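You operate a simulated robot arm through the tools that you are given. There is no shell and no other tool. Be economical: measure what you need, move in short steps, check, and stop when the job is done.

You run a simulated two-armed robot. Do the job below in one go: nothing can be reset, and whatever is moved stays where it is left.

## Task
Put one of the glasses from the top of the back desk on the left end of the front desk. Fetch the bottle marked "Hand Wash" from the top of the back desk and stand it on the red tray. Switch the black printer power switch off. Take the deposit holder from the top of the back desk and put it on the white code card. Open the left ledger cupboard door, put the purple bundle from the top of the back desk on the upper shelf of the ledger cupboard and shut the door again. Put the pink slip pad from the top of the back desk on the cassette loader plate. Open the kettle cupboard left door, fetch the red cup from the top of the kettle cupboard and set it on the upper shelf of the kettle cupboard and shut the door again. Put the yellow slips on the output tray of the black printer. Put the teal bundle on the top of the small desk away on the teller side of counter 22. Put one of the black cartridges from the top of the ledger cupboard on the top of the safe. Put the closed sign on the customer side of counter 23 away on the teller side of counter 24. Pull the middle paper drawer open. Do these in any order. Set down upright: glass, what you pick out, deposit holder, cup, black cartridge, closed sign.
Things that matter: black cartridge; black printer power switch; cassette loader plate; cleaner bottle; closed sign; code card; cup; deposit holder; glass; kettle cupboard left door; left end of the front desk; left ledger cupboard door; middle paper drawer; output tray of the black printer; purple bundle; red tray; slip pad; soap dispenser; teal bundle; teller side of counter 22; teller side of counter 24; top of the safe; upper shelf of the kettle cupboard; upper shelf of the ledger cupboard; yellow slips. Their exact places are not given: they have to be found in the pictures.

It is judged by the outcome, as a careful person would: the job done as asked, and still so three seconds after it is handed in. It fails if anything else is knocked over, pushed out of place, dropped, spilled or broken.

## Robot
Two 6-joint arms with two-finger parallel grippers on one trunk, on a base that drives. Base frame: it is fixed to the floor where the robot stands at the start and does not move with it; the origin is under the middle of the robot, x ahead of it, y to its left, z up; the surface under the hand at the start is at about z = 0.75. Lengths are in m, angles in degrees, forces in N, time in s.
The left shoulder is at the start at [0.06, 0.187, 1.122], the right one opposite. With the tool pointing down near the work surface each hand reaches from about 0.1 to 0.6 m from the robot's upright axis, wherever it stands, measured 20 degrees to its own side. Places, roughly: black cartridge [-0.75, 1.75, 0.75]; black printer power switch [1.5, -0.7, 1]; cassette loader plate (29x22 cm) [3.24, -0.26, 0.76]; cleaner bottle, soap dispenser [0.75, -0.5, 0.75]; closed sign [1.5, -6.25, 0.75]; code card [2.25, -0.25, 0.75]; cup [5, -0.25, 0.75]; deposit holder [2.25, -0.5, 0.75]; glass (7x7x9 cm) [1, -0.5, 0.8]; kettle cupboard left door [5, -0.1, 0.4]; left end of the front desk [0.9, -2.5, 0.8]; left ledger cupboard door [-1.1, 1.7, 0.4]; middle paper drawer [4.9, -1.3, 0.3]; output tray of the black printer (23x24 cm) [1.3, -0.68, 0.96]; purple bundle [2.5, -0.75, 0.75]; red tray [0.5, -0.5, 0.75]; slip pad [2.75, -0.5, 0.75]; teal bundle [-2.25, -0.25, 0.75]; teller side of counter 22 [0.4, -5.6, 0.8]; teller side of counter 24 [3.1, -5.6, 0.8]; top of the safe [-3.1, -2.5, 1.2]; upper shelf of the kettle cupboard [5.2, -0.3, 0.4]; upper shelf of the ledger cupboard [-0.9, 1.9, 0.4]; yellow slips [0.75, -2.75, 0.75]. Payload 1.57 kg a hand.
The TCP of each hand is the grasp point between the finger pads, 0.03 m short of the fingertips. In the tool frame z runs along the fingers and y along their closing line. Largest opening 0.11 m; finger width 0.024, thickness 0.012; the body of the gripper, 0.048 by 0.112 m, starts 0.078 m behind the TCP.
Orientation is that of the tool frame in the base frame, as a unit quaternion [w, x, y, z]. With the fingers straight down and closing along the base's y, the tool's x points along the base's -x, its y along +y and its z along -z.

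## Interface
- The arms move only by the tool apply_moves. It takes "left_motion", "right_motion" or both (then of equal length, played together; a hand with none holds still); each is a list of rows, each an object of numbers (a shift or turn left out is 0, a gripper value left out holds the last): "grip": the closure in counts, from 0 (fully open) to 255 (shut); "x", "y", "z": the shift along the tool's x, y, z in m; "ax", "ay", "az": the turn, a rotation vector about the tool's x, y, z in rad. In form: [{"grip": .., "x": .., "y": .., "z": .., "ax": .., "ay": .., "az": ..}, ...]. A call has 1 to 8 rows; each row shifts and turns the commanded pose from where the row before left it, along the tool's axes as they then stand. Rows are played at 5 a second. More than 0.05 m and 8.6 degrees between two rows, or a gripper value outside its range, and nothing of the call is played. Where a pose cannot be reached the arm comes as near as it can. A force on the tool above 40 N (or 10 N above the force at the start of the call, whichever is more), or a blocked arm, ends the call early, and 0.2 s more pass. The fingers move at their own pace (about 0.153 m/s each) and stop on an object; they squeeze with about 26 N. The grip force told is the motor's: it shows also when the fingers shut on nothing. Time passes only in rows, and 0.2 s behind the last, so rows that do not move let the fingers close. The reply holds the time, the measured pose of the TCP, the force on the tool along the base axes, the opening and the grip force, in the units named above and with some noise, with the torque about the TCP (base axes, N m) and any sound that the robot's microphone picked up.
- Cameras (640 x 400 px; columns grow to the right, rows downward): "scene" is now at [0.0075, -0.0412, 1.6644]; the picture's right is [-0.50, -0.86, 0.00], its down [-0.66, 0.38, -0.65] and it looks along [0.56, -0.33, -0.76] (base axes); focal length 281 px, centre (320, 200). "left" rides on the left gripper at [0.07, -0.016, -0.141] in its tool frame; the picture's right is [0.23, 0.97, 0.00], its down [-0.86, 0.20, -0.48] and it looks along [-0.47, 0.11, 0.88] (tool axes); focal length 222 px, centre (320, 200). "right" rides on the right gripper at [0.07, 0.016, -0.141] in its tool frame; the picture's right is [-0.23, 0.97, 0.00], its down [-0.86, -0.20, -0.48] and it looks along [-0.47, -0.11, 0.88] (tool axes); focal length 222 px, centre (320, 200).
- snapshot(camera): a new picture of that camera. The clock stands still meanwhile.
- lift_body(by): slides the trunk up (or, below 0, down) by that many m; the arms and the scene camera ride with it, the base frame stays. It gives what a move gives, with no picture.
- roll_base(legs): drives the robot by 1 to 6 legs, each [ahead, left, turn to the left] in m, m and degrees, along the robot's own axes; the way and the turn of a leg run together, so that a leg with both is an arc; at most 1.5 m and 180 degrees a leg. The arms and the cameras ride along, it lands a little off, and it stops where it bumps. It gives what a move gives.
- turn_head(pan, tilt): turns the head with the scene camera to pan (to the left, within 86 degrees either way) and tilt (down, from -29 to 69), counted from straight ahead of the robot. It gives what a move gives.
- pixel_to_xyz(camera, pixels): for up to 12 pixels [column, row] of the newest picture of that camera ("zoom" is the newest enlarged one), the place [x, y, z] in the base frame of the surface seen there, good to about 0.003 m. The clock stands still meanwhile.
- inspect(camera, box): a new picture of the part [left, top, right, bottom] of that camera's present view, enlarged. The clock stands still meanwhile.
- hand_in(): hands the job in; it is judged then, once.

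Work in short steps. Measure before you move; look again where a grasp or a placing could have gone wrong, and mend it. You have 392 turns and 370 pictures in all, those below and enlarged ones among them. Open the grippers and draw the arms clear of the work before you hand the job in, unless the task says otherwise; then end with one line.

The tools are called after "Call:" as a command line: name --argument value ..., lists and objects as JSON in quotes. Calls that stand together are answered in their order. apply_moves: Moves the arms, as the interface text tells. Its arguments: {"type":"object","properties":{"left_motion":{"type":"array","items":{"type":"object","properties":{"grip":{"type":"number"},"x":{"type":"number"},"y":{"type":"number"},"z":{"type":"number"},"ax":{"type":"number"},"ay":{"type":"number"},"az":{"type":"number"}}}},"right_motion":{"type":"array","items":{"type":"object","properties":{"grip":{"type":"number"},"x":{"type":"number"},"y":{"type":"number"},"z":{"type":"number"},"ax":{"type":"number"},"ay":{"type":"number"},"az":{"type":"number"}}}}},"required":[]} The other tools are called the same way: lift_body (by) slides the trunk up or down; roll_base (legs) drives the base; turn_head (pan, tilt) turns the head that bears the scene camera; snapshot (camera) takes a picture; pixel_to_xyz (camera, pixels) gives the place of the surface under pixels of a picture; inspect (camera, box) takes an enlarged picture of a part of a camera's view; hand_in () hands the job in.

At the start:

```text
time_s: 0.0
left_ee_pos: [0.4056, -0.0149, 1.0511]
left_orientation: [-0.001, 0.0, 1.0, 0.0]
left_wrist_force: [-1.3, 0.2, 0.2]
left_moment: [0.04, -0.02, 0.03]
left_gripper_width: 0.11
left_grip_force: 0.0
right_ee_pos: [0.2909, -0.3668, 1.0666]
right_orientation: [0.0, 0.001, 1.0, 0.0]
right_wrist_force: [0.2, 0.0, -0.2]
right_moment: [0.01, -0.01, 0.05]
right_gripper_width: 0.11
right_grip_force: 0.0
trunk travel left (down, up): [-0.75, 0.24]
robot x, y, heading: [-0.0023, 0.0011, -0.0]
head pan, tilt: [-30.2, 49.5]
```

scene: 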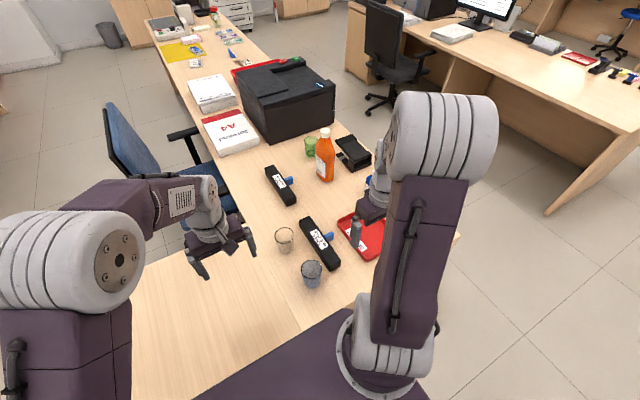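
right: 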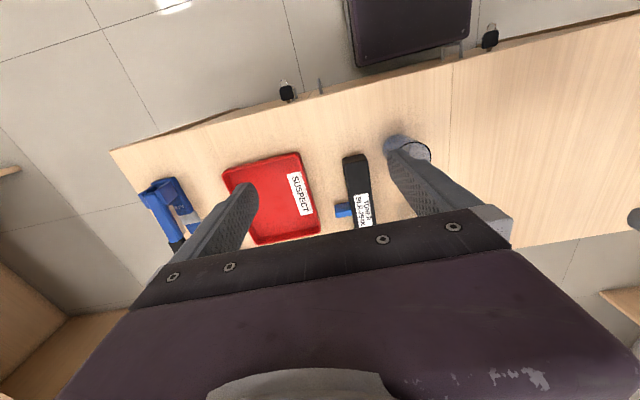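
left: 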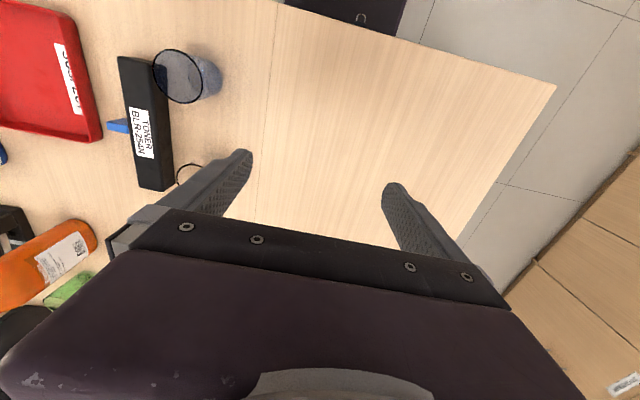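

The desk runs ahead with glasses near (285,240) and (312,273), and a bottle near (325,155). I look around with the head first, and measure a few points.

Call:
pixel_to_xyz --camera "scene" --pixels '[[285, 240], [312, 285], [325, 155], [312, 148], [350, 235], [370, 240], [318, 240], [280, 185], [130, 330], [460, 235], [300, 90], [330, 85]]'

Call:
turn_head --pan -20 --tilt 25

Call:
snapshot --camera "scene"

```text
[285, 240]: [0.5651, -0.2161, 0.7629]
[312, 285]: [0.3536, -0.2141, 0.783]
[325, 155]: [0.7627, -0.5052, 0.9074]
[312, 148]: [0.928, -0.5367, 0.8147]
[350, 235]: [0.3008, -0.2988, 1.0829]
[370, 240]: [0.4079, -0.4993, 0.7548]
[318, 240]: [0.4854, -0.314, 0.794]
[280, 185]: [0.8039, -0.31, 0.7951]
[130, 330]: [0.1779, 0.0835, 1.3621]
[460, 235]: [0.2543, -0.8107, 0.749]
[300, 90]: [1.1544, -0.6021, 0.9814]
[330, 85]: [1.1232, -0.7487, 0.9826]
```

```text
time_s: 0.9
left_ee_pos: [0.405, -0.0146, 1.0518]
left_orientation: [0.0, 0.0, 1.0, 0.0]
left_wrist_force: [-0.2, -0.4, -0.1]
left_moment: [0.02, 0.01, -0.01]
left_gripper_width: 0.11
left_grip_force: 0.1
right_ee_pos: [0.2907, -0.3679, 1.0673]
right_orientation: [0.001, 0.001, 1.0, 0.0]
right_wrist_force: [0.0, -1.1, 0.2]
right_moment: [-0.01, 0.01, 0.0]
right_gripper_width: 0.1098
right_grip_force: 0.0
trunk travel left (down, up): [-0.75, 0.24]
robot x, y, heading: [0.0039, 0.0016, 0.0]
head pan, tilt: [-20.0, 25.0]
```

```text
366 pictures are left
```

scene: 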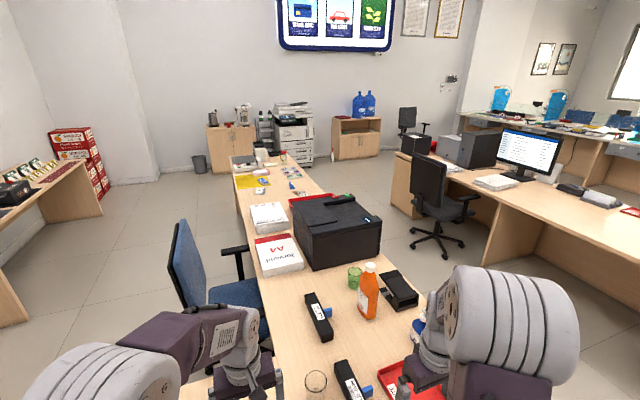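

I can see the orange bottle at (368,290) and a green item at (355,277). I zoom in there and on the far desk end.

Call:
inspect --camera "scene" --box '[270, 240, 450, 400]'

Call:
inspect --camera "scene" --box '[200, 90, 400, 215]'

Call:
turn_head --pan -75 --tilt 25

Call:
snapshot --camera "scene"

Call:
turn_head --pan 60 --tilt 25

Call:
snapshot --camera "scene"

```text
2.50 times, centred on (360, 320) of scene
```

zoom: 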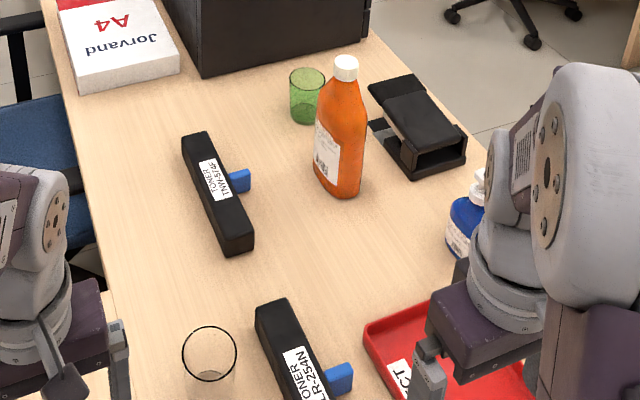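

```text
3.20 times, centred on (300, 152) of scene
```

zoom: 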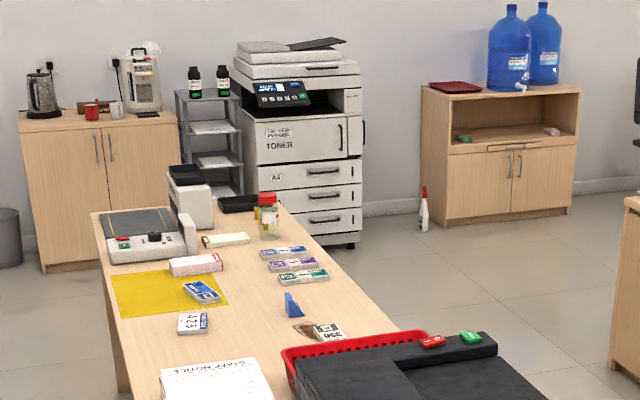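

```text
time_s: 2.1
left_ee_pos: [0.4061, -0.0145, 1.0517]
left_orientation: [0.0, -0.001, 1.0, -0.001]
left_wrist_force: [0.6, 0.7, -0.1]
left_moment: [0.03, -0.02, -0.01]
left_gripper_width: 0.11
left_grip_force: 0.0
right_ee_pos: [0.2918, -0.367, 1.0663]
right_orientation: [-0.001, 0.0, 1.0, 0.001]
right_wrist_force: [-0.8, -0.3, -0.3]
right_moment: [0.01, 0.0, 0.01]
right_gripper_width: 0.11
right_grip_force: 0.1
trunk travel left (down, up): [-0.75, 0.24]
robot x, y, heading: [0.0016, 0.0032, -0.1]
head pan, tilt: [-75.0, 25.0]
```

```text
363 pictures are left
```

scene: 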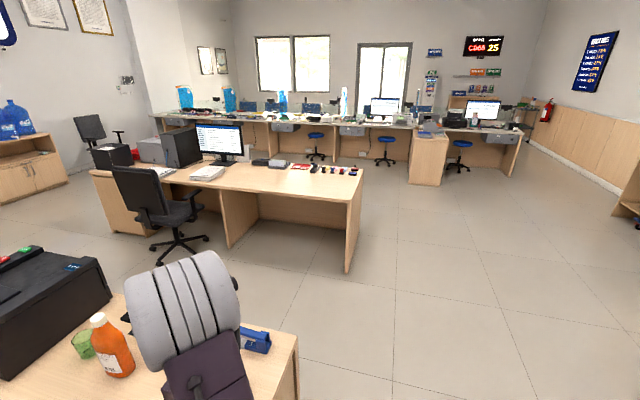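

```text
time_s: 4.3
left_ee_pos: [0.4054, -0.0141, 1.0517]
left_orientation: [0.0, 0.001, 1.0, 0.0]
left_wrist_force: [-0.3, -0.2, 0.0]
left_moment: [0.01, -0.01, 0.04]
left_gripper_width: 0.1101
left_grip_force: 0.0
right_ee_pos: [0.2916, -0.3656, 1.0663]
right_orientation: [0.0, 0.0, 1.0, 0.0]
right_wrist_force: [0.1, -0.1, 0.0]
right_moment: [-0.02, 0.0, 0.03]
right_gripper_width: 0.1101
right_grip_force: 0.0
trunk travel left (down, up): [-0.75, 0.24]
robot x, y, heading: [0.0009, 0.0012, 0.1]
head pan, tilt: [60.0, 25.0]
```

```text
362 pictures are left
```

scene: 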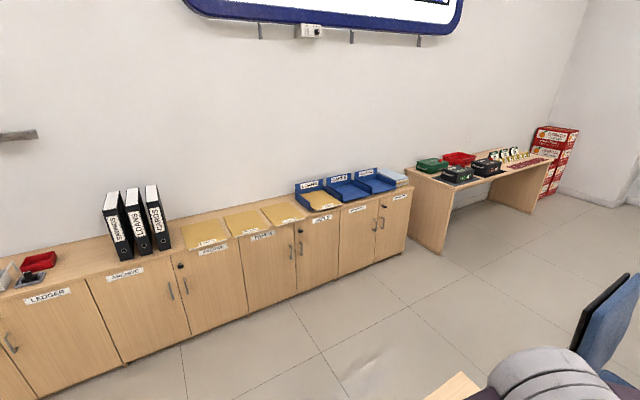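

The orange bottle and a blue one (at (165,205) in the right camera) are candidates; I zoom in on the labels.

Call:
inspect --camera "right" --box '[100, 140, 260, 240]'

Call:
inspect --camera "left" --box '[0, 200, 160, 300]'

Call:
turn_head --pan -60 --tilt 60

Call:
snapshot --camera "scene"

Call:
turn_head --pan 0 --tilt 69

Call:
snapshot --camera "scene"

Call:
turn_head --pan 86 --tilt 30

Call:
snapshot --camera "scene"

```text
4.00 times, centred on (180, 190) of right
```

zoom: 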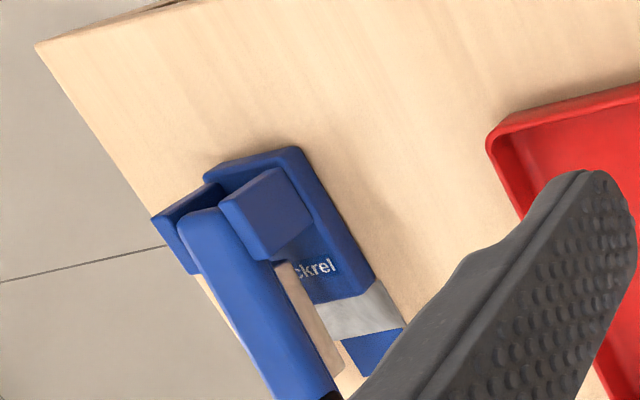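

```text
4.00 times, centred on (80, 250) of left
```

zoom: 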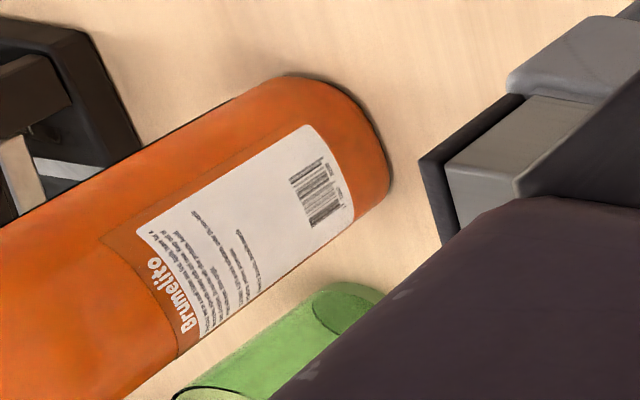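

```text
time_s: 6.3
left_ee_pos: [0.4056, -0.0152, 1.051]
left_orientation: [0.0, 0.0, 1.0, 0.0]
left_wrist_force: [0.2, 0.5, 0.4]
left_moment: [-0.01, 0.01, 0.01]
left_gripper_width: 0.1101
left_grip_force: 0.1
right_ee_pos: [0.2917, -0.3663, 1.0672]
right_orientation: [-0.001, 0.0, 1.0, 0.0]
right_wrist_force: [0.1, 0.2, -0.1]
right_moment: [-0.03, -0.03, -0.03]
right_gripper_width: 0.11
right_grip_force: 0.1
trunk travel left (down, up): [-0.75, 0.24]
robot x, y, heading: [-0.0001, 0.0006, -0.1]
head pan, tilt: [-60.0, 60.0]
```

```text
359 pictures are left
```

scene: 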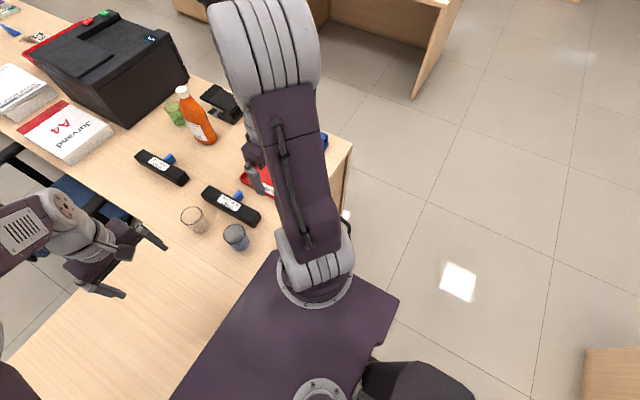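

```text
time_s: 7.6
left_ee_pos: [0.4062, -0.0137, 1.0522]
left_orientation: [0.0, 0.0, 1.0, 0.0]
left_wrist_force: [-0.1, 0.7, 0.5]
left_moment: [0.0, 0.04, -0.01]
left_gripper_width: 0.1099
left_grip_force: 0.0
right_ee_pos: [0.292, -0.3664, 1.0666]
right_orientation: [0.0, 0.0, 1.0, 0.0]
right_wrist_force: [-0.4, -0.6, -0.4]
right_moment: [0.0, 0.0, -0.01]
right_gripper_width: 0.1101
right_grip_force: 0.0
trunk travel left (down, up): [-0.75, 0.24]
robot x, y, heading: [0.0021, -0.0035, 0.2]
head pan, tilt: [0.0, 68.8]
```

```text
358 pictures are left
```

scene: 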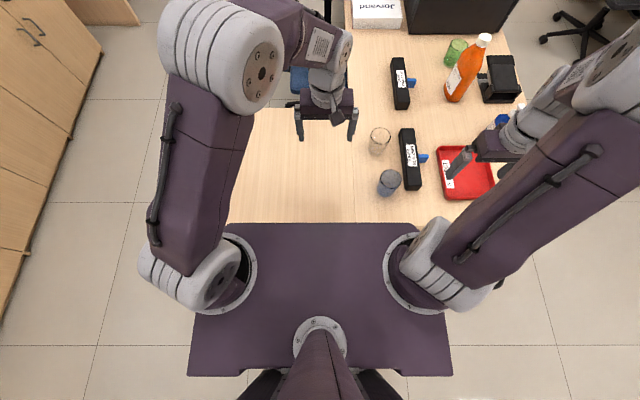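

```text
time_s: 9.2
left_ee_pos: [0.4053, -0.0144, 1.0516]
left_orientation: [0.0, 0.001, 1.0, 0.0]
left_wrist_force: [-0.6, 0.3, 1.0]
left_moment: [-0.02, 0.0, 0.01]
left_gripper_width: 0.1098
left_grip_force: 0.1
right_ee_pos: [0.2904, -0.3678, 1.0664]
right_orientation: [0.0, 0.001, 1.0, 0.0]
right_wrist_force: [0.3, 0.3, 0.1]
right_moment: [-0.01, 0.01, -0.02]
right_gripper_width: 0.1098
right_grip_force: 0.0
trunk travel left (down, up): [-0.75, 0.24]
robot x, y, heading: [0.0001, 0.001, -0.1]
head pan, tilt: [85.9, 30.0]
```

```text
357 pictures are left
```

scene: 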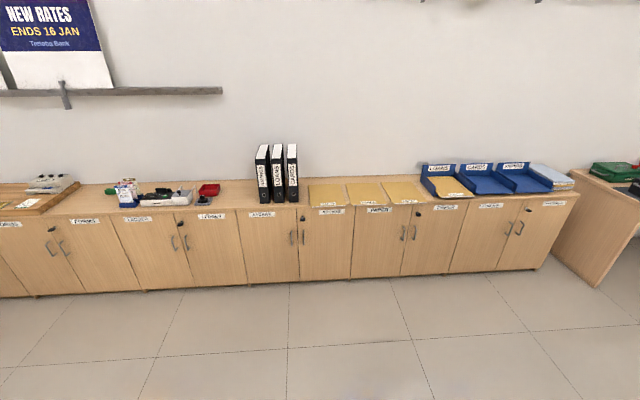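

The Hand Wash bottle is probably the blue one hidden behind the right arm. I measure the two glasses and the nearby cartridge from above.

Call:
turn_head --pan -15 --tilt 65

Call:
inspect --camera "scene" --box '[240, 0, 560, 200]'

```text
time_s: 11.0
left_ee_pos: [0.4053, -0.0134, 1.0518]
left_orientation: [0.0, -0.001, 1.0, -0.001]
left_wrist_force: [-0.2, -0.4, 0.4]
left_moment: [0.03, 0.0, 0.02]
left_gripper_width: 0.1101
left_grip_force: 0.2
right_ee_pos: [0.2909, -0.3675, 1.0669]
right_orientation: [-0.001, 0.0, 1.0, 0.0]
right_wrist_force: [-0.5, 0.3, -0.7]
right_moment: [-0.01, -0.03, 0.02]
right_gripper_width: 0.1103
right_grip_force: 0.1
trunk travel left (down, up): [-0.75, 0.24]
robot x, y, heading: [-0.0012, -0.0035, -0.0]
head pan, tilt: [-15.0, 65.0]
```

```text
2.00 times, centred on (400, 100) of scene
```

zoom: 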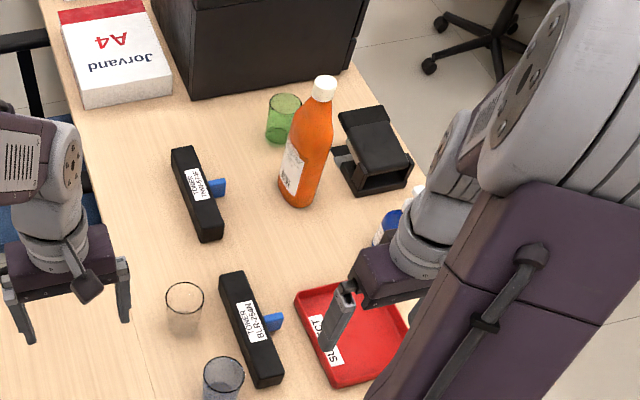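

The clear glass (185,310) and the grey one (222,378) both look graspable; I measure their rims and surroundings.

Call:
pixel_to_xyz --camera "zoom" --pixels '[[166, 300], [203, 300], [185, 284], [185, 316], [185, 331], [203, 372], [243, 372], [222, 358], [222, 398], [265, 385], [222, 275], [240, 272]]'

```text
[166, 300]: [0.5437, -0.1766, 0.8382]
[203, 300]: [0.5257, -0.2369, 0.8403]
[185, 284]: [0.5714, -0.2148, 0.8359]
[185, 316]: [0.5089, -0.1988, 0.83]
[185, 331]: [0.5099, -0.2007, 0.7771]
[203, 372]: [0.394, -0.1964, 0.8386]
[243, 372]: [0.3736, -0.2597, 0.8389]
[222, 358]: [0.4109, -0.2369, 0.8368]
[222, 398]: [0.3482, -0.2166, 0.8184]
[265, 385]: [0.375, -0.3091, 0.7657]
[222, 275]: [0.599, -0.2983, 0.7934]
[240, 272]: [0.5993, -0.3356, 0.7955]
```

Grey glass centre is about (0.38,-0.227), with the rim at 0.838. I turn the right hand 90° so it closes along x, past the cartridge.

Call:
apply_moves --right_motion '[{"az": 0.1428, "grip": 0}, {"az": 0.1428}, {"az": 0.1428}, {"az": 0.1428}, {"az": 0.1428}, {"az": 0.1428}, {"az": 0.1428}, {"az": 0.1428}]'

Call:
apply_moves --right_motion '[{"az": 0.1428}, {"az": 0.1428}, {"az": 0.1428}, {"x": 0.045, "y": 0.03}, {"x": 0.045, "y": 0.03}, {"x": 0.045, "y": 0.03}, {"z": 0.05}]'

Call:
snapshot --camera "right"

```text
time_s: 12.8
left_ee_pos: [0.406, -0.0144, 1.053]
left_orientation: [-0.001, 0.0, 1.0, 0.0]
left_wrist_force: [-0.4, -0.8, -0.5]
left_moment: [0.04, 0.0, -0.03]
left_gripper_width: 0.1098
left_grip_force: 0.0
right_ee_pos: [0.2912, -0.3661, 1.0658]
right_orientation: [0.0, 0.541, 0.841, -0.001]
right_wrist_force: [-0.6, 0.2, 0.6]
right_moment: [0.0, 0.03, 0.0]
right_gripper_width: 0.11
right_grip_force: 0.0
trunk travel left (down, up): [-0.75, 0.24]
robot x, y, heading: [0.0021, 0.001, -0.2]
head pan, tilt: [-15.0, 65.0]
```

```text
refused: row 4 steps farther than a row can; nothing moved
```

```text
355 pictures are left
```

right: 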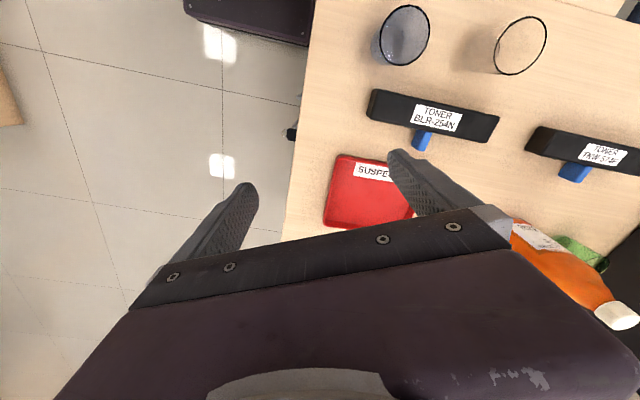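

The step was too big, so I use shorter ones.

Call:
apply_moves --right_motion '[{"az": 0.1428}, {"az": 0.1428}, {"az": 0.1428}, {"x": 0.035, "y": 0.03}, {"x": 0.035, "y": 0.03}, {"x": 0.035, "y": 0.03}, {"x": 0.034}, {"z": 0.04}]'

Call:
snapshot --camera "right"

```text
time_s: 14.6
left_ee_pos: [0.4079, -0.0138, 1.0508]
left_orientation: [-0.001, -0.001, 1.0, 0.0]
left_wrist_force: [0.8, 0.3, -0.2]
left_moment: [0.05, 0.04, 0.01]
left_gripper_width: 0.1102
left_grip_force: 0.1
right_ee_pos: [0.3829, -0.2277, 1.0285]
right_orientation: [-0.001, 0.708, 0.707, 0.0]
right_wrist_force: [0.3, -0.4, 0.5]
right_moment: [0.01, 0.03, 0.02]
right_gripper_width: 0.1096
right_grip_force: 0.0
trunk travel left (down, up): [-0.75, 0.24]
robot x, y, heading: [-0.0047, -0.0009, 0.1]
head pan, tilt: [-15.0, 65.0]
```

```text
354 pictures are left
```

right: 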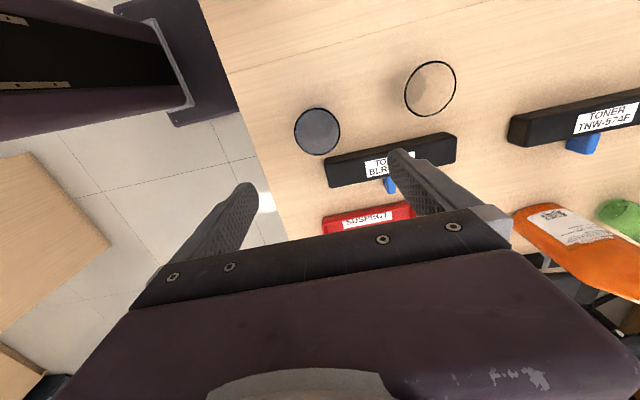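

I check the glass in this view at (317,131).

Call:
pixel_to_xyz --camera "right" --pixels '[[296, 132], [339, 132], [317, 110], [317, 153], [317, 135]]'

```text
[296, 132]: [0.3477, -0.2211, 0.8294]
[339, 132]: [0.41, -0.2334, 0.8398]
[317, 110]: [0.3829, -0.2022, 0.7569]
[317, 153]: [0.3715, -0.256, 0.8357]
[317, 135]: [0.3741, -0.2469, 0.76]
```

Centred on the glass at (0.378,-0.227). I descend and close.

Call:
apply_moves --right_motion '[{"z": 0.046, "y": -0.004}, {"z": 0.046}, {"z": 0.046}, {"z": 0.046}, {"z": 0.046}]'

Call:
apply_moves --right_motion '[{"grip": 255}, {}, {}, {}]'

Call:
apply_moves --right_motion '[{"z": -0.04}, {"z": -0.05}, {"z": -0.05}, {"z": -0.05}, {"z": -0.05}]'

Call:
snapshot --camera "right"

```text
time_s: 15.8
left_ee_pos: [0.4061, -0.0139, 1.0514]
left_orientation: [-0.001, 0.0, 1.0, 0.0]
left_wrist_force: [0.5, 0.5, -0.1]
left_moment: [0.01, 0.01, -0.01]
left_gripper_width: 0.1101
left_grip_force: 0.1
right_ee_pos: [0.3801, -0.2279, 0.7998]
right_orientation: [0.0, 0.707, 0.708, 0.0]
right_wrist_force: [-0.5, -0.9, 0.1]
right_moment: [-0.03, 0.06, 0.0]
right_gripper_width: 0.1098
right_grip_force: 0.0
trunk travel left (down, up): [-0.75, 0.24]
robot x, y, heading: [0.0003, -0.0051, 0.2]
head pan, tilt: [-15.0, 65.0]
```

```text
time_s: 16.8
left_ee_pos: [0.4063, -0.0147, 1.0513]
left_orientation: [-0.001, 0.0, 1.0, 0.0]
left_wrist_force: [-0.6, -0.9, -0.2]
left_moment: [-0.01, -0.04, -0.02]
left_gripper_width: 0.1099
left_grip_force: 0.0
right_ee_pos: [0.378, -0.2274, 0.7996]
right_orientation: [-0.001, 0.707, 0.708, 0.0]
right_wrist_force: [0.4, -0.3, 0.1]
right_moment: [-0.01, 0.0, 0.0]
right_gripper_width: 0.0663
right_grip_force: 25.8
trunk travel left (down, up): [-0.75, 0.24]
robot x, y, heading: [-0.0021, -0.0005, -0.4]
head pan, tilt: [-15.0, 65.0]
```

```text
time_s: 18.0
left_ee_pos: [0.4063, -0.0143, 1.052]
left_orientation: [-0.001, 0.0, 1.0, -0.001]
left_wrist_force: [-0.2, 0.0, 0.6]
left_moment: [-0.01, -0.03, 0.01]
left_gripper_width: 0.11
left_grip_force: 0.3
right_ee_pos: [0.3745, -0.2259, 1.0381]
right_orientation: [0.0, 0.707, 0.707, 0.0]
right_wrist_force: [-0.5, 0.7, -1.5]
right_moment: [0.01, -0.02, 0.01]
right_gripper_width: 0.0662
right_grip_force: 26.1
trunk travel left (down, up): [-0.75, 0.24]
robot x, y, heading: [0.0022, -0.0002, 0.1]
head pan, tilt: [-15.0, 65.0]
```

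```text
353 pictures are left
```

right: 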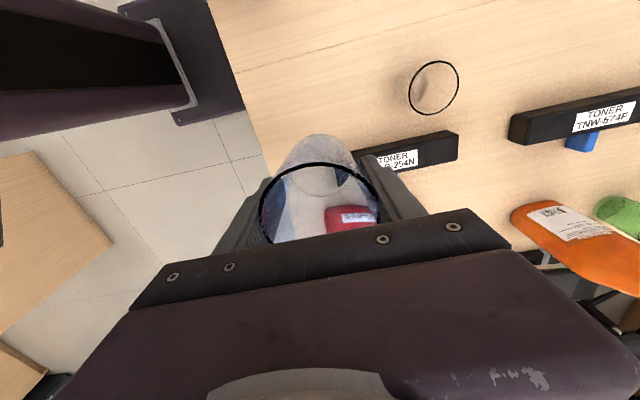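

The glass is held. I check the floor to my right before driving around.

Call:
turn_head --pan -86 --tilt 40

Call:
snapshot --camera "scene"

Call:
pixel_to_xyz --camera "scene" --pixels '[[200, 100], [110, 200], [600, 130], [500, 200], [300, 200], [620, 300], [230, 100], [60, 290]]'

```text
time_s: 19.4
left_ee_pos: [0.4063, -0.0151, 1.0522]
left_orientation: [0.0, -0.001, 1.0, -0.001]
left_wrist_force: [-0.3, 0.2, 0.0]
left_moment: [-0.03, 0.0, 0.01]
left_gripper_width: 0.1096
left_grip_force: 0.2
right_ee_pos: [0.3771, -0.2277, 1.0357]
right_orientation: [0.0, 0.707, 0.707, 0.001]
right_wrist_force: [-0.6, -0.1, -1.8]
right_moment: [0.02, 0.0, -0.01]
right_gripper_width: 0.0664
right_grip_force: 25.7
trunk travel left (down, up): [-0.75, 0.24]
robot x, y, heading: [0.0025, -0.0017, 0.0]
head pan, tilt: [-85.9, 40.0]
```

```text
352 pictures are left
```

scene: 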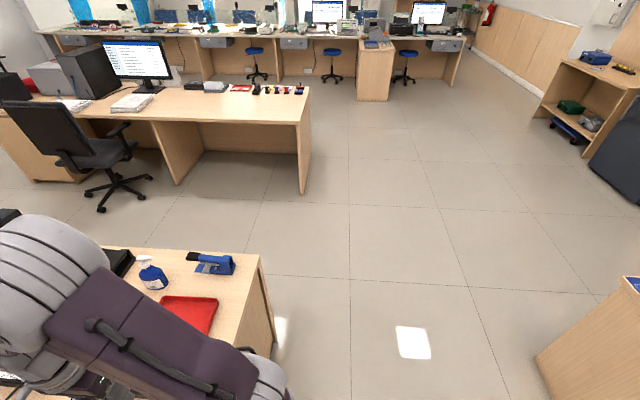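

```text
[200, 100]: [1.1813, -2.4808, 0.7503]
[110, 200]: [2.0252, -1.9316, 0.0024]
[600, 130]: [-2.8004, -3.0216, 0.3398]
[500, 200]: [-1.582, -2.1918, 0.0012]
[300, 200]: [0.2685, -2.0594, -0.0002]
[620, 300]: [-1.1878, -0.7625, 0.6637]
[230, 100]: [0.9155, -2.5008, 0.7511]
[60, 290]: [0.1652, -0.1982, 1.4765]
```

The way to the right is clear, and the front desk's near end is at about x=0.27, y=-2.06. I back off, strafe right into the aisle and turn to face the front desk.

Call:
roll_base --legs '[[-0.35, 0, 0], [0, -1.4, 0], [0, 0, -90], [0, 0.5, 0]]'

Call:
turn_head --pan 0 --tilt 45

Call:
snapshot --camera "scene"

Call:
turn_head --pan 50 --tilt 35

Call:
snapshot --camera "scene"

```text
time_s: 34.6
left_ee_pos: [0.1456, -1.8028, 1.0518]
left_orientation: [0.0, 0.714, 0.7, 0.001]
left_wrist_force: [0.2, -0.5, -0.9]
left_moment: [0.0, 0.01, -0.02]
left_gripper_width: 0.1102
left_grip_force: 0.0
right_ee_pos: [-0.0664, -1.7692, 1.0367]
right_orientation: [0.0, 1.0, -0.009, 0.0]
right_wrist_force: [0.1, -0.7, -2.0]
right_moment: [-0.02, 0.01, 0.02]
right_gripper_width: 0.0663
right_grip_force: 25.8
trunk travel left (down, up): [-0.75, 0.24]
robot x, y, heading: [0.1693, -1.3969, -91.0]
head pan, tilt: [-85.9, 40.0]
```

```text
time_s: 36.2
left_ee_pos: [0.1454, -1.8037, 1.0518]
left_orientation: [0.001, 0.714, 0.701, 0.0]
left_wrist_force: [0.0, 0.6, -0.2]
left_moment: [-0.01, -0.04, -0.01]
left_gripper_width: 0.1101
left_grip_force: 0.0
right_ee_pos: [-0.0674, -1.769, 1.0379]
right_orientation: [0.0, 1.0, -0.008, 0.0]
right_wrist_force: [0.8, -1.3, -1.7]
right_moment: [0.03, -0.05, 0.01]
right_gripper_width: 0.0664
right_grip_force: 25.4
trunk travel left (down, up): [-0.75, 0.24]
robot x, y, heading: [0.1692, -1.3948, -90.9]
head pan, tilt: [0.0, 45.0]
```

```text
351 pictures are left
```

scene: 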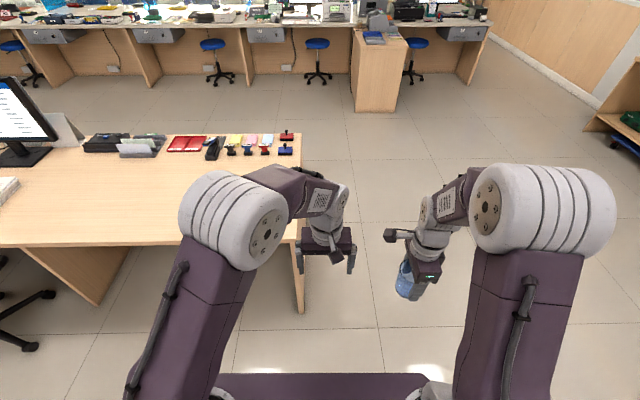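

```text
time_s: 37.4
left_ee_pos: [0.1463, -1.8034, 1.0518]
left_orientation: [0.0, 0.714, 0.701, 0.0]
left_wrist_force: [-0.8, 0.0, 0.2]
left_moment: [0.0, 0.01, 0.01]
left_gripper_width: 0.1101
left_grip_force: 0.0
right_ee_pos: [-0.0663, -1.7686, 1.0364]
right_orientation: [-0.001, 1.0, -0.009, 0.0]
right_wrist_force: [0.3, -0.5, -1.9]
right_moment: [0.02, 0.02, -0.02]
right_gripper_width: 0.0663
right_grip_force: 25.4
trunk travel left (down, up): [-0.75, 0.24]
robot x, y, heading: [0.1669, -1.397, -91.1]
head pan, tilt: [50.0, 35.0]
```

```text
350 pictures are left
```

scene: 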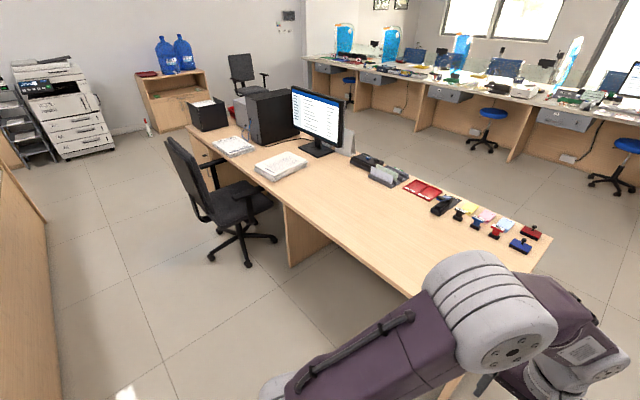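

The desk's customer-side edge holds the slips near (470,212); the chair stands at (230,220). I measure those.

Call:
pixel_to_xyz --camera "scene" --pixels '[[270, 210], [247, 262], [215, 230], [300, 262], [467, 209], [486, 216], [506, 224], [530, 232], [520, 245], [440, 205], [424, 190], [550, 240]]'

Call:
inspect --camera "scene" --box '[330, 130, 570, 280]'

```text
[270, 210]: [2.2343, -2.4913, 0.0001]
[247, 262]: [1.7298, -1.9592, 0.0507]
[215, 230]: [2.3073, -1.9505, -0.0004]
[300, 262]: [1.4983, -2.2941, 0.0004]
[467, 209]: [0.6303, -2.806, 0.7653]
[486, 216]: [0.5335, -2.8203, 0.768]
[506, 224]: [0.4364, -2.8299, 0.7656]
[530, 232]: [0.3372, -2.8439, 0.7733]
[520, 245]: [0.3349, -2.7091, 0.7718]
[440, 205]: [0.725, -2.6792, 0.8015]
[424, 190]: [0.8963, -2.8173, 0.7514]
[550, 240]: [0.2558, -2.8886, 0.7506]
```

```text
2.67 times, centred on (450, 205) of scene
```

zoom: 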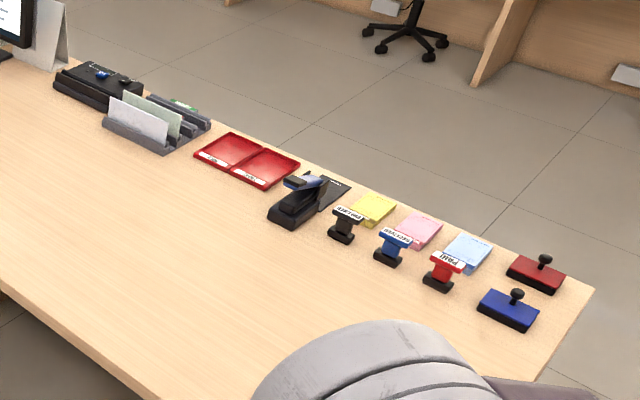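

The chair stands at x≥1.5, so I drive to x≈0.8 and up to the desk edge in small steps.

Call:
roll_base --legs '[[0, 0.65, 1.0], [0.3, 0, 0]]'

Call:
turn_head --pan 0 --tilt 62

Call:
snapshot --camera "scene"

```text
time_s: 42.7
left_ee_pos: [0.8154, -2.1094, 1.0523]
left_orientation: [0.0, 0.706, 0.708, 0.0]
left_wrist_force: [0.1, 0.2, -0.2]
left_moment: [-0.02, 0.01, 0.05]
left_gripper_width: 0.1099
left_grip_force: 0.0
right_ee_pos: [0.6028, -2.08, 1.0366]
right_orientation: [0.0, 1.0, 0.002, 0.0]
right_wrist_force: [0.1, -0.6, -2.2]
right_moment: [0.02, -0.01, 0.02]
right_gripper_width: 0.0662
right_grip_force: 26.4
trunk travel left (down, up): [-0.75, 0.24]
robot x, y, heading: [0.8264, -1.7062, -89.7]
head pan, tilt: [50.0, 35.0]
```

```text
time_s: 43.9
left_ee_pos: [0.815, -2.1113, 1.0522]
left_orientation: [0.0, 0.706, 0.709, 0.0]
left_wrist_force: [0.8, 1.3, 0.3]
left_moment: [0.03, 0.01, -0.01]
left_gripper_width: 0.1101
left_grip_force: 0.0
right_ee_pos: [0.602, -2.0822, 1.0374]
right_orientation: [0.0, 1.0, 0.003, 0.001]
right_wrist_force: [0.0, -0.6, -1.7]
right_moment: [0.0, 0.02, -0.01]
right_gripper_width: 0.0661
right_grip_force: 26.0
trunk travel left (down, up): [-0.75, 0.24]
robot x, y, heading: [0.8243, -1.7034, -89.8]
head pan, tilt: [0.0, 62.0]
```

```text
348 pictures are left
```

scene: 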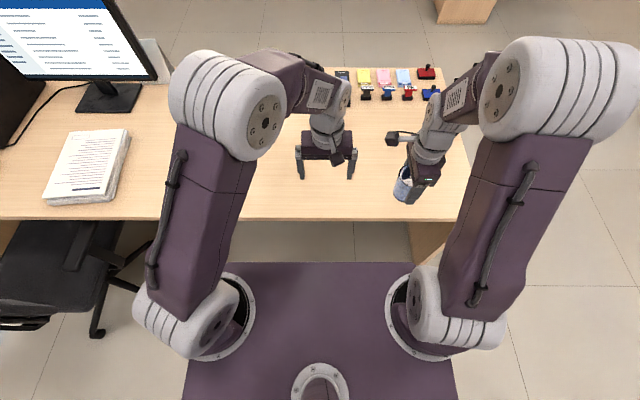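

I go 0.1 m closer, then extend the right hand over the desk.

Call:
roll_base --legs '[[0.09, 0, 0]]'

Call:
apply_moves --right_motion '[{"x": 0.025, "y": 0.04}, {"x": 0.025, "y": 0.04}, {"x": 0.025, "y": 0.04}, {"x": 0.025, "y": 0.04}, {"z": 0.05}, {"z": 0.05}]'

Call:
snapshot --camera "right"

```text
time_s: 45.0
left_ee_pos: [0.8165, -2.1977, 1.0529]
left_orientation: [0.001, 0.705, 0.71, -0.001]
left_wrist_force: [-0.7, -0.9, -0.1]
left_moment: [0.01, 0.01, 0.03]
left_gripper_width: 0.1099
left_grip_force: 0.2
right_ee_pos: [0.6038, -2.1686, 1.0373]
right_orientation: [0.0, 1.0, 0.003, 0.0]
right_wrist_force: [-0.5, -0.5, -1.1]
right_moment: [-0.01, -0.01, 0.01]
right_gripper_width: 0.0661
right_grip_force: 26.1
trunk travel left (down, up): [-0.75, 0.24]
robot x, y, heading: [0.8305, -1.791, -89.7]
head pan, tilt: [0.0, 62.0]
```

```text
time_s: 46.4
left_ee_pos: [0.8166, -2.1986, 1.0517]
left_orientation: [-0.001, 0.705, 0.709, 0.001]
left_wrist_force: [0.3, 0.2, 0.3]
left_moment: [0.0, -0.02, 0.01]
left_gripper_width: 0.1099
left_grip_force: 0.0
right_ee_pos: [0.7045, -2.3303, 0.9363]
right_orientation: [-0.001, 1.0, 0.003, 0.0]
right_wrist_force: [0.1, -1.0, -1.7]
right_moment: [0.02, -0.02, -0.01]
right_gripper_width: 0.0666
right_grip_force: 26.4
trunk travel left (down, up): [-0.75, 0.24]
robot x, y, heading: [0.8334, -1.7913, -89.8]
head pan, tilt: [0.0, 62.0]
```

```text
347 pictures are left
```

right: 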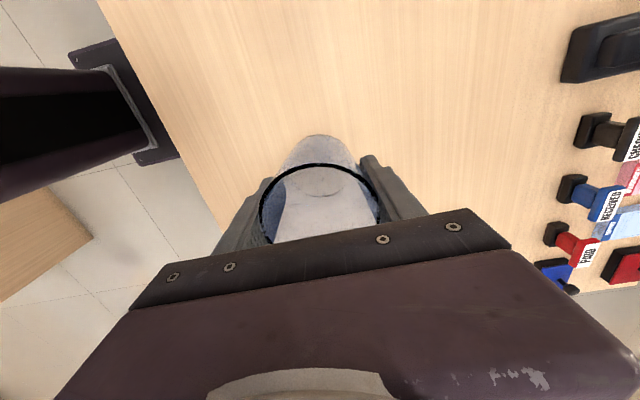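

The spot is clear. I lower to z≈0.80 and release.

Call:
apply_moves --right_motion '[{"z": 0.05}, {"z": 0.05}, {"z": 0.035}, {"z": 0.003}]'

Call:
apply_moves --right_motion '[{"grip": 0}, {}, {}, {"z": -0.04}, {"z": -0.05}, {"z": -0.05}, {"z": -0.05}]'

Call:
snapshot --camera "right"

```text
time_s: 47.4
left_ee_pos: [0.8167, -2.1968, 1.0527]
left_orientation: [-0.001, 0.705, 0.709, 0.0]
left_wrist_force: [0.8, -0.6, -0.7]
left_moment: [-0.02, 0.01, -0.01]
left_gripper_width: 0.11
left_grip_force: 0.1
right_ee_pos: [0.7048, -2.3306, 0.8007]
right_orientation: [0.001, 1.0, 0.002, 0.0]
right_wrist_force: [0.3, -0.9, 3.8]
right_moment: [0.06, -0.03, -0.02]
right_gripper_width: 0.0667
right_grip_force: 26.2
trunk travel left (down, up): [-0.75, 0.24]
robot x, y, heading: [0.8296, -1.7916, -89.9]
head pan, tilt: [0.0, 62.0]
```

```text
time_s: 49.0
left_ee_pos: [0.8157, -2.1971, 1.0508]
left_orientation: [0.0, 0.706, 0.708, 0.0]
left_wrist_force: [-0.1, -0.7, 0.1]
left_moment: [0.02, -0.02, -0.01]
left_gripper_width: 0.1098
left_grip_force: 0.0
right_ee_pos: [0.7034, -2.3271, 0.9905]
right_orientation: [0.0, 1.0, 0.003, 0.0]
right_wrist_force: [-0.3, 0.5, -0.1]
right_moment: [0.0, 0.02, 0.02]
right_gripper_width: 0.1099
right_grip_force: 0.1
trunk travel left (down, up): [-0.75, 0.24]
robot x, y, heading: [0.8286, -1.7912, -89.9]
head pan, tilt: [0.0, 62.0]
```

```text
346 pictures are left
```

right: 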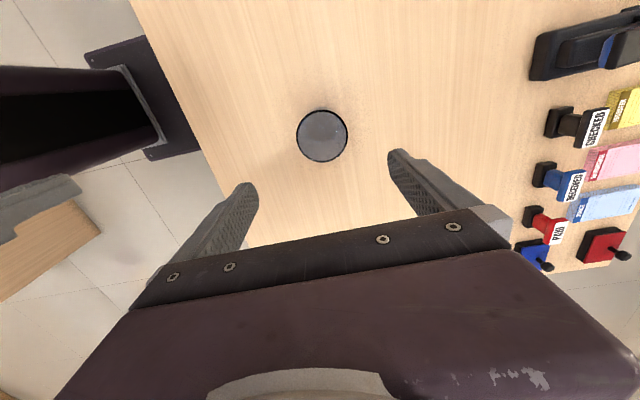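

The glass stands well. I pull the hand back and drive around the desk's end to the customer side, where the yellow slips are.

Call:
apply_moves --right_motion '[{"y": -0.05, "z": -0.01}, {"y": -0.05, "z": -0.01}, {"y": -0.05, "z": -0.01}, {"z": -0.03}]'

Call:
roll_base --legs '[[-0.35, 0, 0], [0, -1.3, 0], [1.0, 0, 0], [1.0, 0, 0], [0, 0, 90]]'

Call:
turn_head --pan 30 --tilt 35

Call:
snapshot --camera "scene"

Call:
turn_head --pan -40 --tilt 25

Call:
snapshot --camera "scene"

```text
refused: row 1 steps farther than a row can; nothing moved
```

```text
time_s: 70.7
left_ee_pos: [-0.0095, -3.4259, 1.0523]
left_orientation: [0.0, -0.028, 1.0, 0.0]
left_wrist_force: [0.0, -0.9, 0.5]
left_moment: [0.01, -0.02, 0.01]
left_gripper_width: 0.1102
left_grip_force: 0.0
right_ee_pos: [0.1254, -3.5315, 0.9895]
right_orientation: [0.0, 0.687, 0.727, 0.0]
right_wrist_force: [0.1, 0.4, -0.5]
right_moment: [0.02, 0.01, 0.0]
right_gripper_width: 0.1098
right_grip_force: 0.1
trunk travel left (down, up): [-0.75, 0.24]
robot x, y, heading: [-0.4139, -3.4387, 3.3]
head pan, tilt: [0.0, 62.0]
```

```text
time_s: 71.7
left_ee_pos: [-0.0103, -3.4259, 1.0518]
left_orientation: [0.0, -0.028, 1.0, -0.001]
left_wrist_force: [0.3, 1.0, -0.7]
left_moment: [-0.01, -0.01, 0.0]
left_gripper_width: 0.1098
left_grip_force: 0.1
right_ee_pos: [0.1258, -3.5329, 0.9897]
right_orientation: [0.0, 0.687, 0.727, 0.0]
right_wrist_force: [0.3, -1.1, -0.1]
right_moment: [-0.01, -0.01, -0.01]
right_gripper_width: 0.1099
right_grip_force: 0.1
trunk travel left (down, up): [-0.75, 0.24]
robot x, y, heading: [-0.415, -3.4381, 3.2]
head pan, tilt: [30.0, 35.0]
```

```text
345 pictures are left
```

scene: 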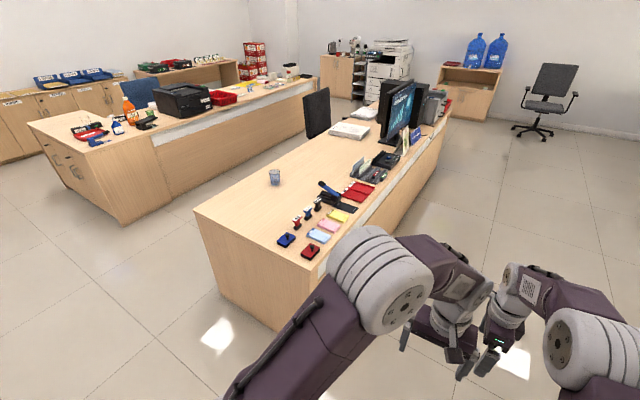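

```text
time_s: 73.1
left_ee_pos: [-0.0095, -3.4257, 1.0516]
left_orientation: [0.0, -0.027, 1.0, 0.0]
left_wrist_force: [-0.3, 0.4, -0.4]
left_moment: [0.02, 0.01, -0.03]
left_gripper_width: 0.1098
left_grip_force: 0.1
right_ee_pos: [0.1249, -3.5322, 0.9886]
right_orientation: [0.0, 0.687, 0.726, 0.0]
right_wrist_force: [-0.2, -0.2, -0.1]
right_moment: [0.02, -0.02, -0.03]
right_gripper_width: 0.11
right_grip_force: 0.1
trunk travel left (down, up): [-0.75, 0.24]
robot x, y, heading: [-0.4196, -3.4353, 3.3]
head pan, tilt: [-40.0, 25.0]
```

```text
344 pictures are left
```

scene: 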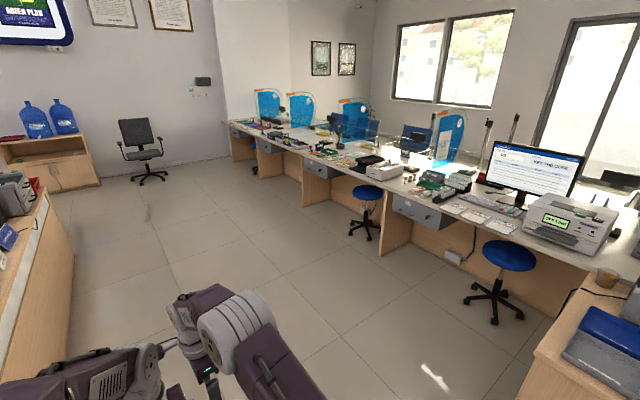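

All slips are visible at (339,215). I drive ahead along the desk and turn to face it.

Call:
roll_base --legs '[[1.1, -0.1, -3], [0, 0, 90]]'

Call:
turn_head --pan 0 --tilt 55

Call:
snapshot --camera "scene"

```text
time_s: 82.5
left_ee_pos: [0.7013, -3.0965, 1.0517]
left_orientation: [0.0, -0.706, 0.709, 0.0]
left_wrist_force: [0.1, 0.5, 0.6]
left_moment: [0.01, 0.01, -0.02]
left_gripper_width: 0.11
left_grip_force: 0.1
right_ee_pos: [0.8151, -2.9695, 0.9895]
right_orientation: [0.0, 0.002, 1.0, 0.0]
right_wrist_force: [-0.5, -0.1, 0.1]
right_moment: [-0.01, 0.02, -0.02]
right_gripper_width: 0.1101
right_grip_force: 0.0
trunk travel left (down, up): [-0.75, 0.24]
robot x, y, heading: [0.6868, -3.5029, 90.0]
head pan, tilt: [-40.0, 25.0]
```

```text
time_s: 83.6
left_ee_pos: [0.7005, -3.098, 1.0518]
left_orientation: [0.0, -0.706, 0.708, 0.001]
left_wrist_force: [-0.2, 0.0, -0.4]
left_moment: [0.02, 0.01, 0.0]
left_gripper_width: 0.1101
left_grip_force: 0.1
right_ee_pos: [0.8141, -2.9696, 0.989]
right_orientation: [0.0, 0.002, 1.0, 0.0]
right_wrist_force: [0.7, 0.0, -0.2]
right_moment: [0.01, 0.0, 0.03]
right_gripper_width: 0.11
right_grip_force: 0.1
trunk travel left (down, up): [-0.75, 0.24]
robot x, y, heading: [0.6868, -3.5016, 89.7]
head pan, tilt: [0.0, 55.0]
```

```text
343 pictures are left
```

scene: 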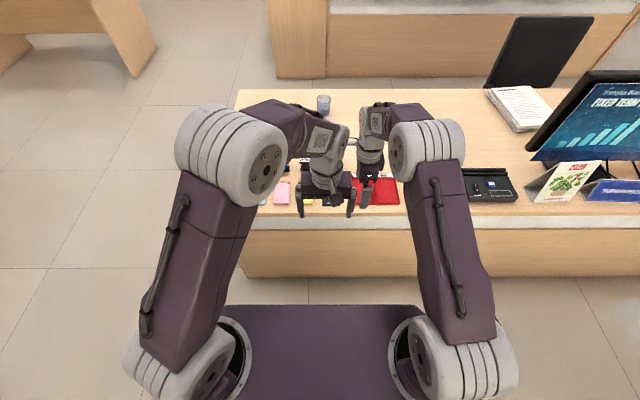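

I move nearer by 0.2 m and look with the left hand camera at the yellow slips.

Call:
roll_base --legs '[[0.2, -0.05, 0]]'

Call:
apply_moves --right_motion '[{"y": -0.04}, {"y": -0.04}, {"y": -0.04}, {"y": -0.04}, {"y": -0.04}]'

Call:
snapshot --camera "left"

```text
time_s: 85.2
left_ee_pos: [0.75, -2.903, 1.0524]
left_orientation: [0.0, -0.706, 0.708, -0.001]
left_wrist_force: [0.3, -0.6, -0.1]
left_moment: [-0.01, 0.01, 0.01]
left_gripper_width: 0.1099
left_grip_force: 0.0
right_ee_pos: [0.863, -2.7743, 0.9912]
right_orientation: [0.0, -0.001, 1.0, 0.0]
right_wrist_force: [0.3, 0.2, -0.3]
right_moment: [0.0, -0.04, 0.05]
right_gripper_width: 0.1101
right_grip_force: 0.0
trunk travel left (down, up): [-0.75, 0.24]
robot x, y, heading: [0.7323, -3.3063, 90.3]
head pan, tilt: [0.0, 55.0]
```

```text
time_s: 86.0
left_ee_pos: [0.7498, -2.9089, 1.0525]
left_orientation: [-0.007, -0.703, 0.711, -0.004]
left_wrist_force: [0.2, -9.8, 4.1]
left_moment: [0.94, -0.25, -0.46]
left_gripper_width: 0.1098
left_grip_force: 0.1
right_ee_pos: [0.8627, -2.8822, 0.9889]
right_orientation: [-0.002, 0.01, 1.0, 0.008]
right_wrist_force: [1.2, 10.2, -4.5]
right_moment: [-1.42, -0.26, -0.63]
right_gripper_width: 0.1101
right_grip_force: 0.1
trunk travel left (down, up): [-0.75, 0.24]
robot x, y, heading: [0.7372, -3.3095, 89.8]
head pan, tilt: [0.0, 55.0]
stopped in row 4 (left hand): the force on the tool passed its limit at 95 N (the readings are from after the stop); the commanded pose is now the measured one
```

```text
342 pictures are left
```

left: 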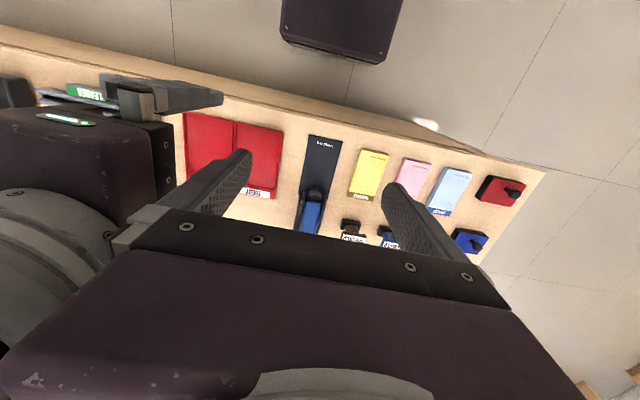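

The hands touched. I move the right hand forward and out to the right, then back.

Call:
apply_moves --right_motion '[{"y": 0.03}, {"x": -0.045}, {"x": -0.045}, {"x": -0.045}, {"y": -0.045}, {"y": -0.045}]' --left_motion '[{}, {"y": 0.04}, {"y": 0.04}, {}, {}, {}]'

Call:
snapshot --camera "left"

Call:
snapshot --camera "scene"

```text
time_s: 87.4
left_ee_pos: [0.6684, -2.9064, 1.053]
left_orientation: [-0.006, -0.703, 0.711, -0.004]
left_wrist_force: [-0.1, -0.8, -1.2]
left_moment: [0.01, -0.01, 0.0]
left_gripper_width: 0.1097
left_grip_force: 0.0
right_ee_pos: [0.9971, -2.9465, 0.9897]
right_orientation: [-0.002, 0.008, 1.0, 0.008]
right_wrist_force: [-0.4, 0.7, 0.7]
right_moment: [0.05, -0.02, -0.01]
right_gripper_width: 0.1097
right_grip_force: 0.1
trunk travel left (down, up): [-0.75, 0.24]
robot x, y, heading: [0.7339, -3.3086, 90.0]
head pan, tilt: [0.0, 55.0]
```

```text
341 pictures are left
```

left: 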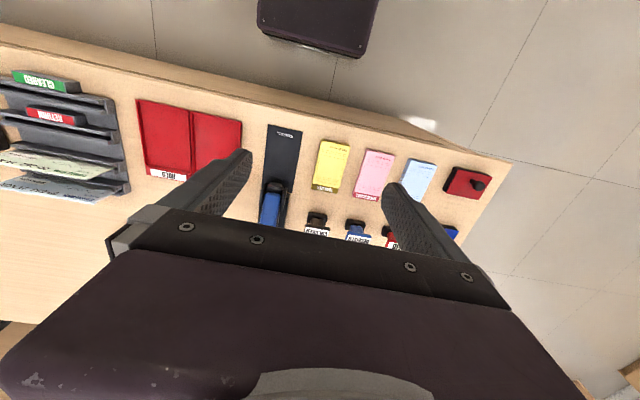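

```text
340 pictures are left
```

scene: 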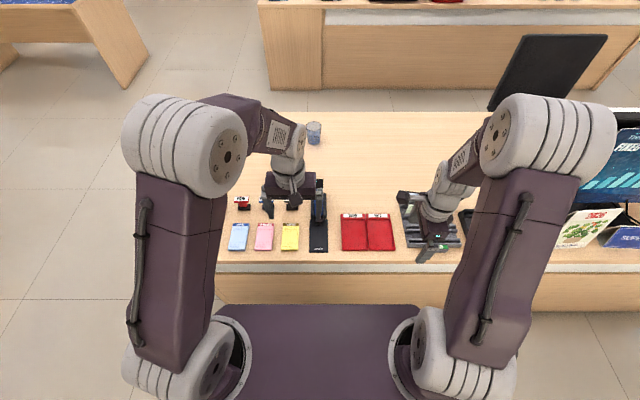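

I measure the yellow pad's corners (319,141),(350,146),(338,190),(312,184) and its neighbours in the left camera.

Call:
pixel_to_xyz --camera "left" --pixels '[[321, 143], [348, 147], [336, 188], [314, 182], [331, 165], [366, 152], [357, 190], [300, 135], [290, 170], [333, 200], [330, 130], [310, 105]]'

Call:
inspect --camera "left" --box '[240, 100, 400, 200]'

```text
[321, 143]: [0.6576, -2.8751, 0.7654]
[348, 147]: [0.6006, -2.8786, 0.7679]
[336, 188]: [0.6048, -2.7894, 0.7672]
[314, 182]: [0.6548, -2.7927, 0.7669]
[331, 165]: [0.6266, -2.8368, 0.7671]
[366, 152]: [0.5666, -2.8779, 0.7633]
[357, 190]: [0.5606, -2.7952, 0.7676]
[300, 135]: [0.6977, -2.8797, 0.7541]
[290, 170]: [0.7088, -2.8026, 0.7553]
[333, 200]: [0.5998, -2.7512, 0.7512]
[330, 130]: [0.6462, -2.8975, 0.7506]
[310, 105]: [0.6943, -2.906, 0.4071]
```

```text
4.00 times, centred on (320, 150) of left
```

zoom: 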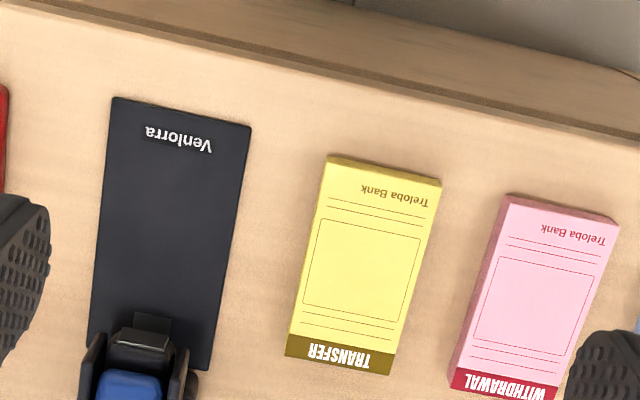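

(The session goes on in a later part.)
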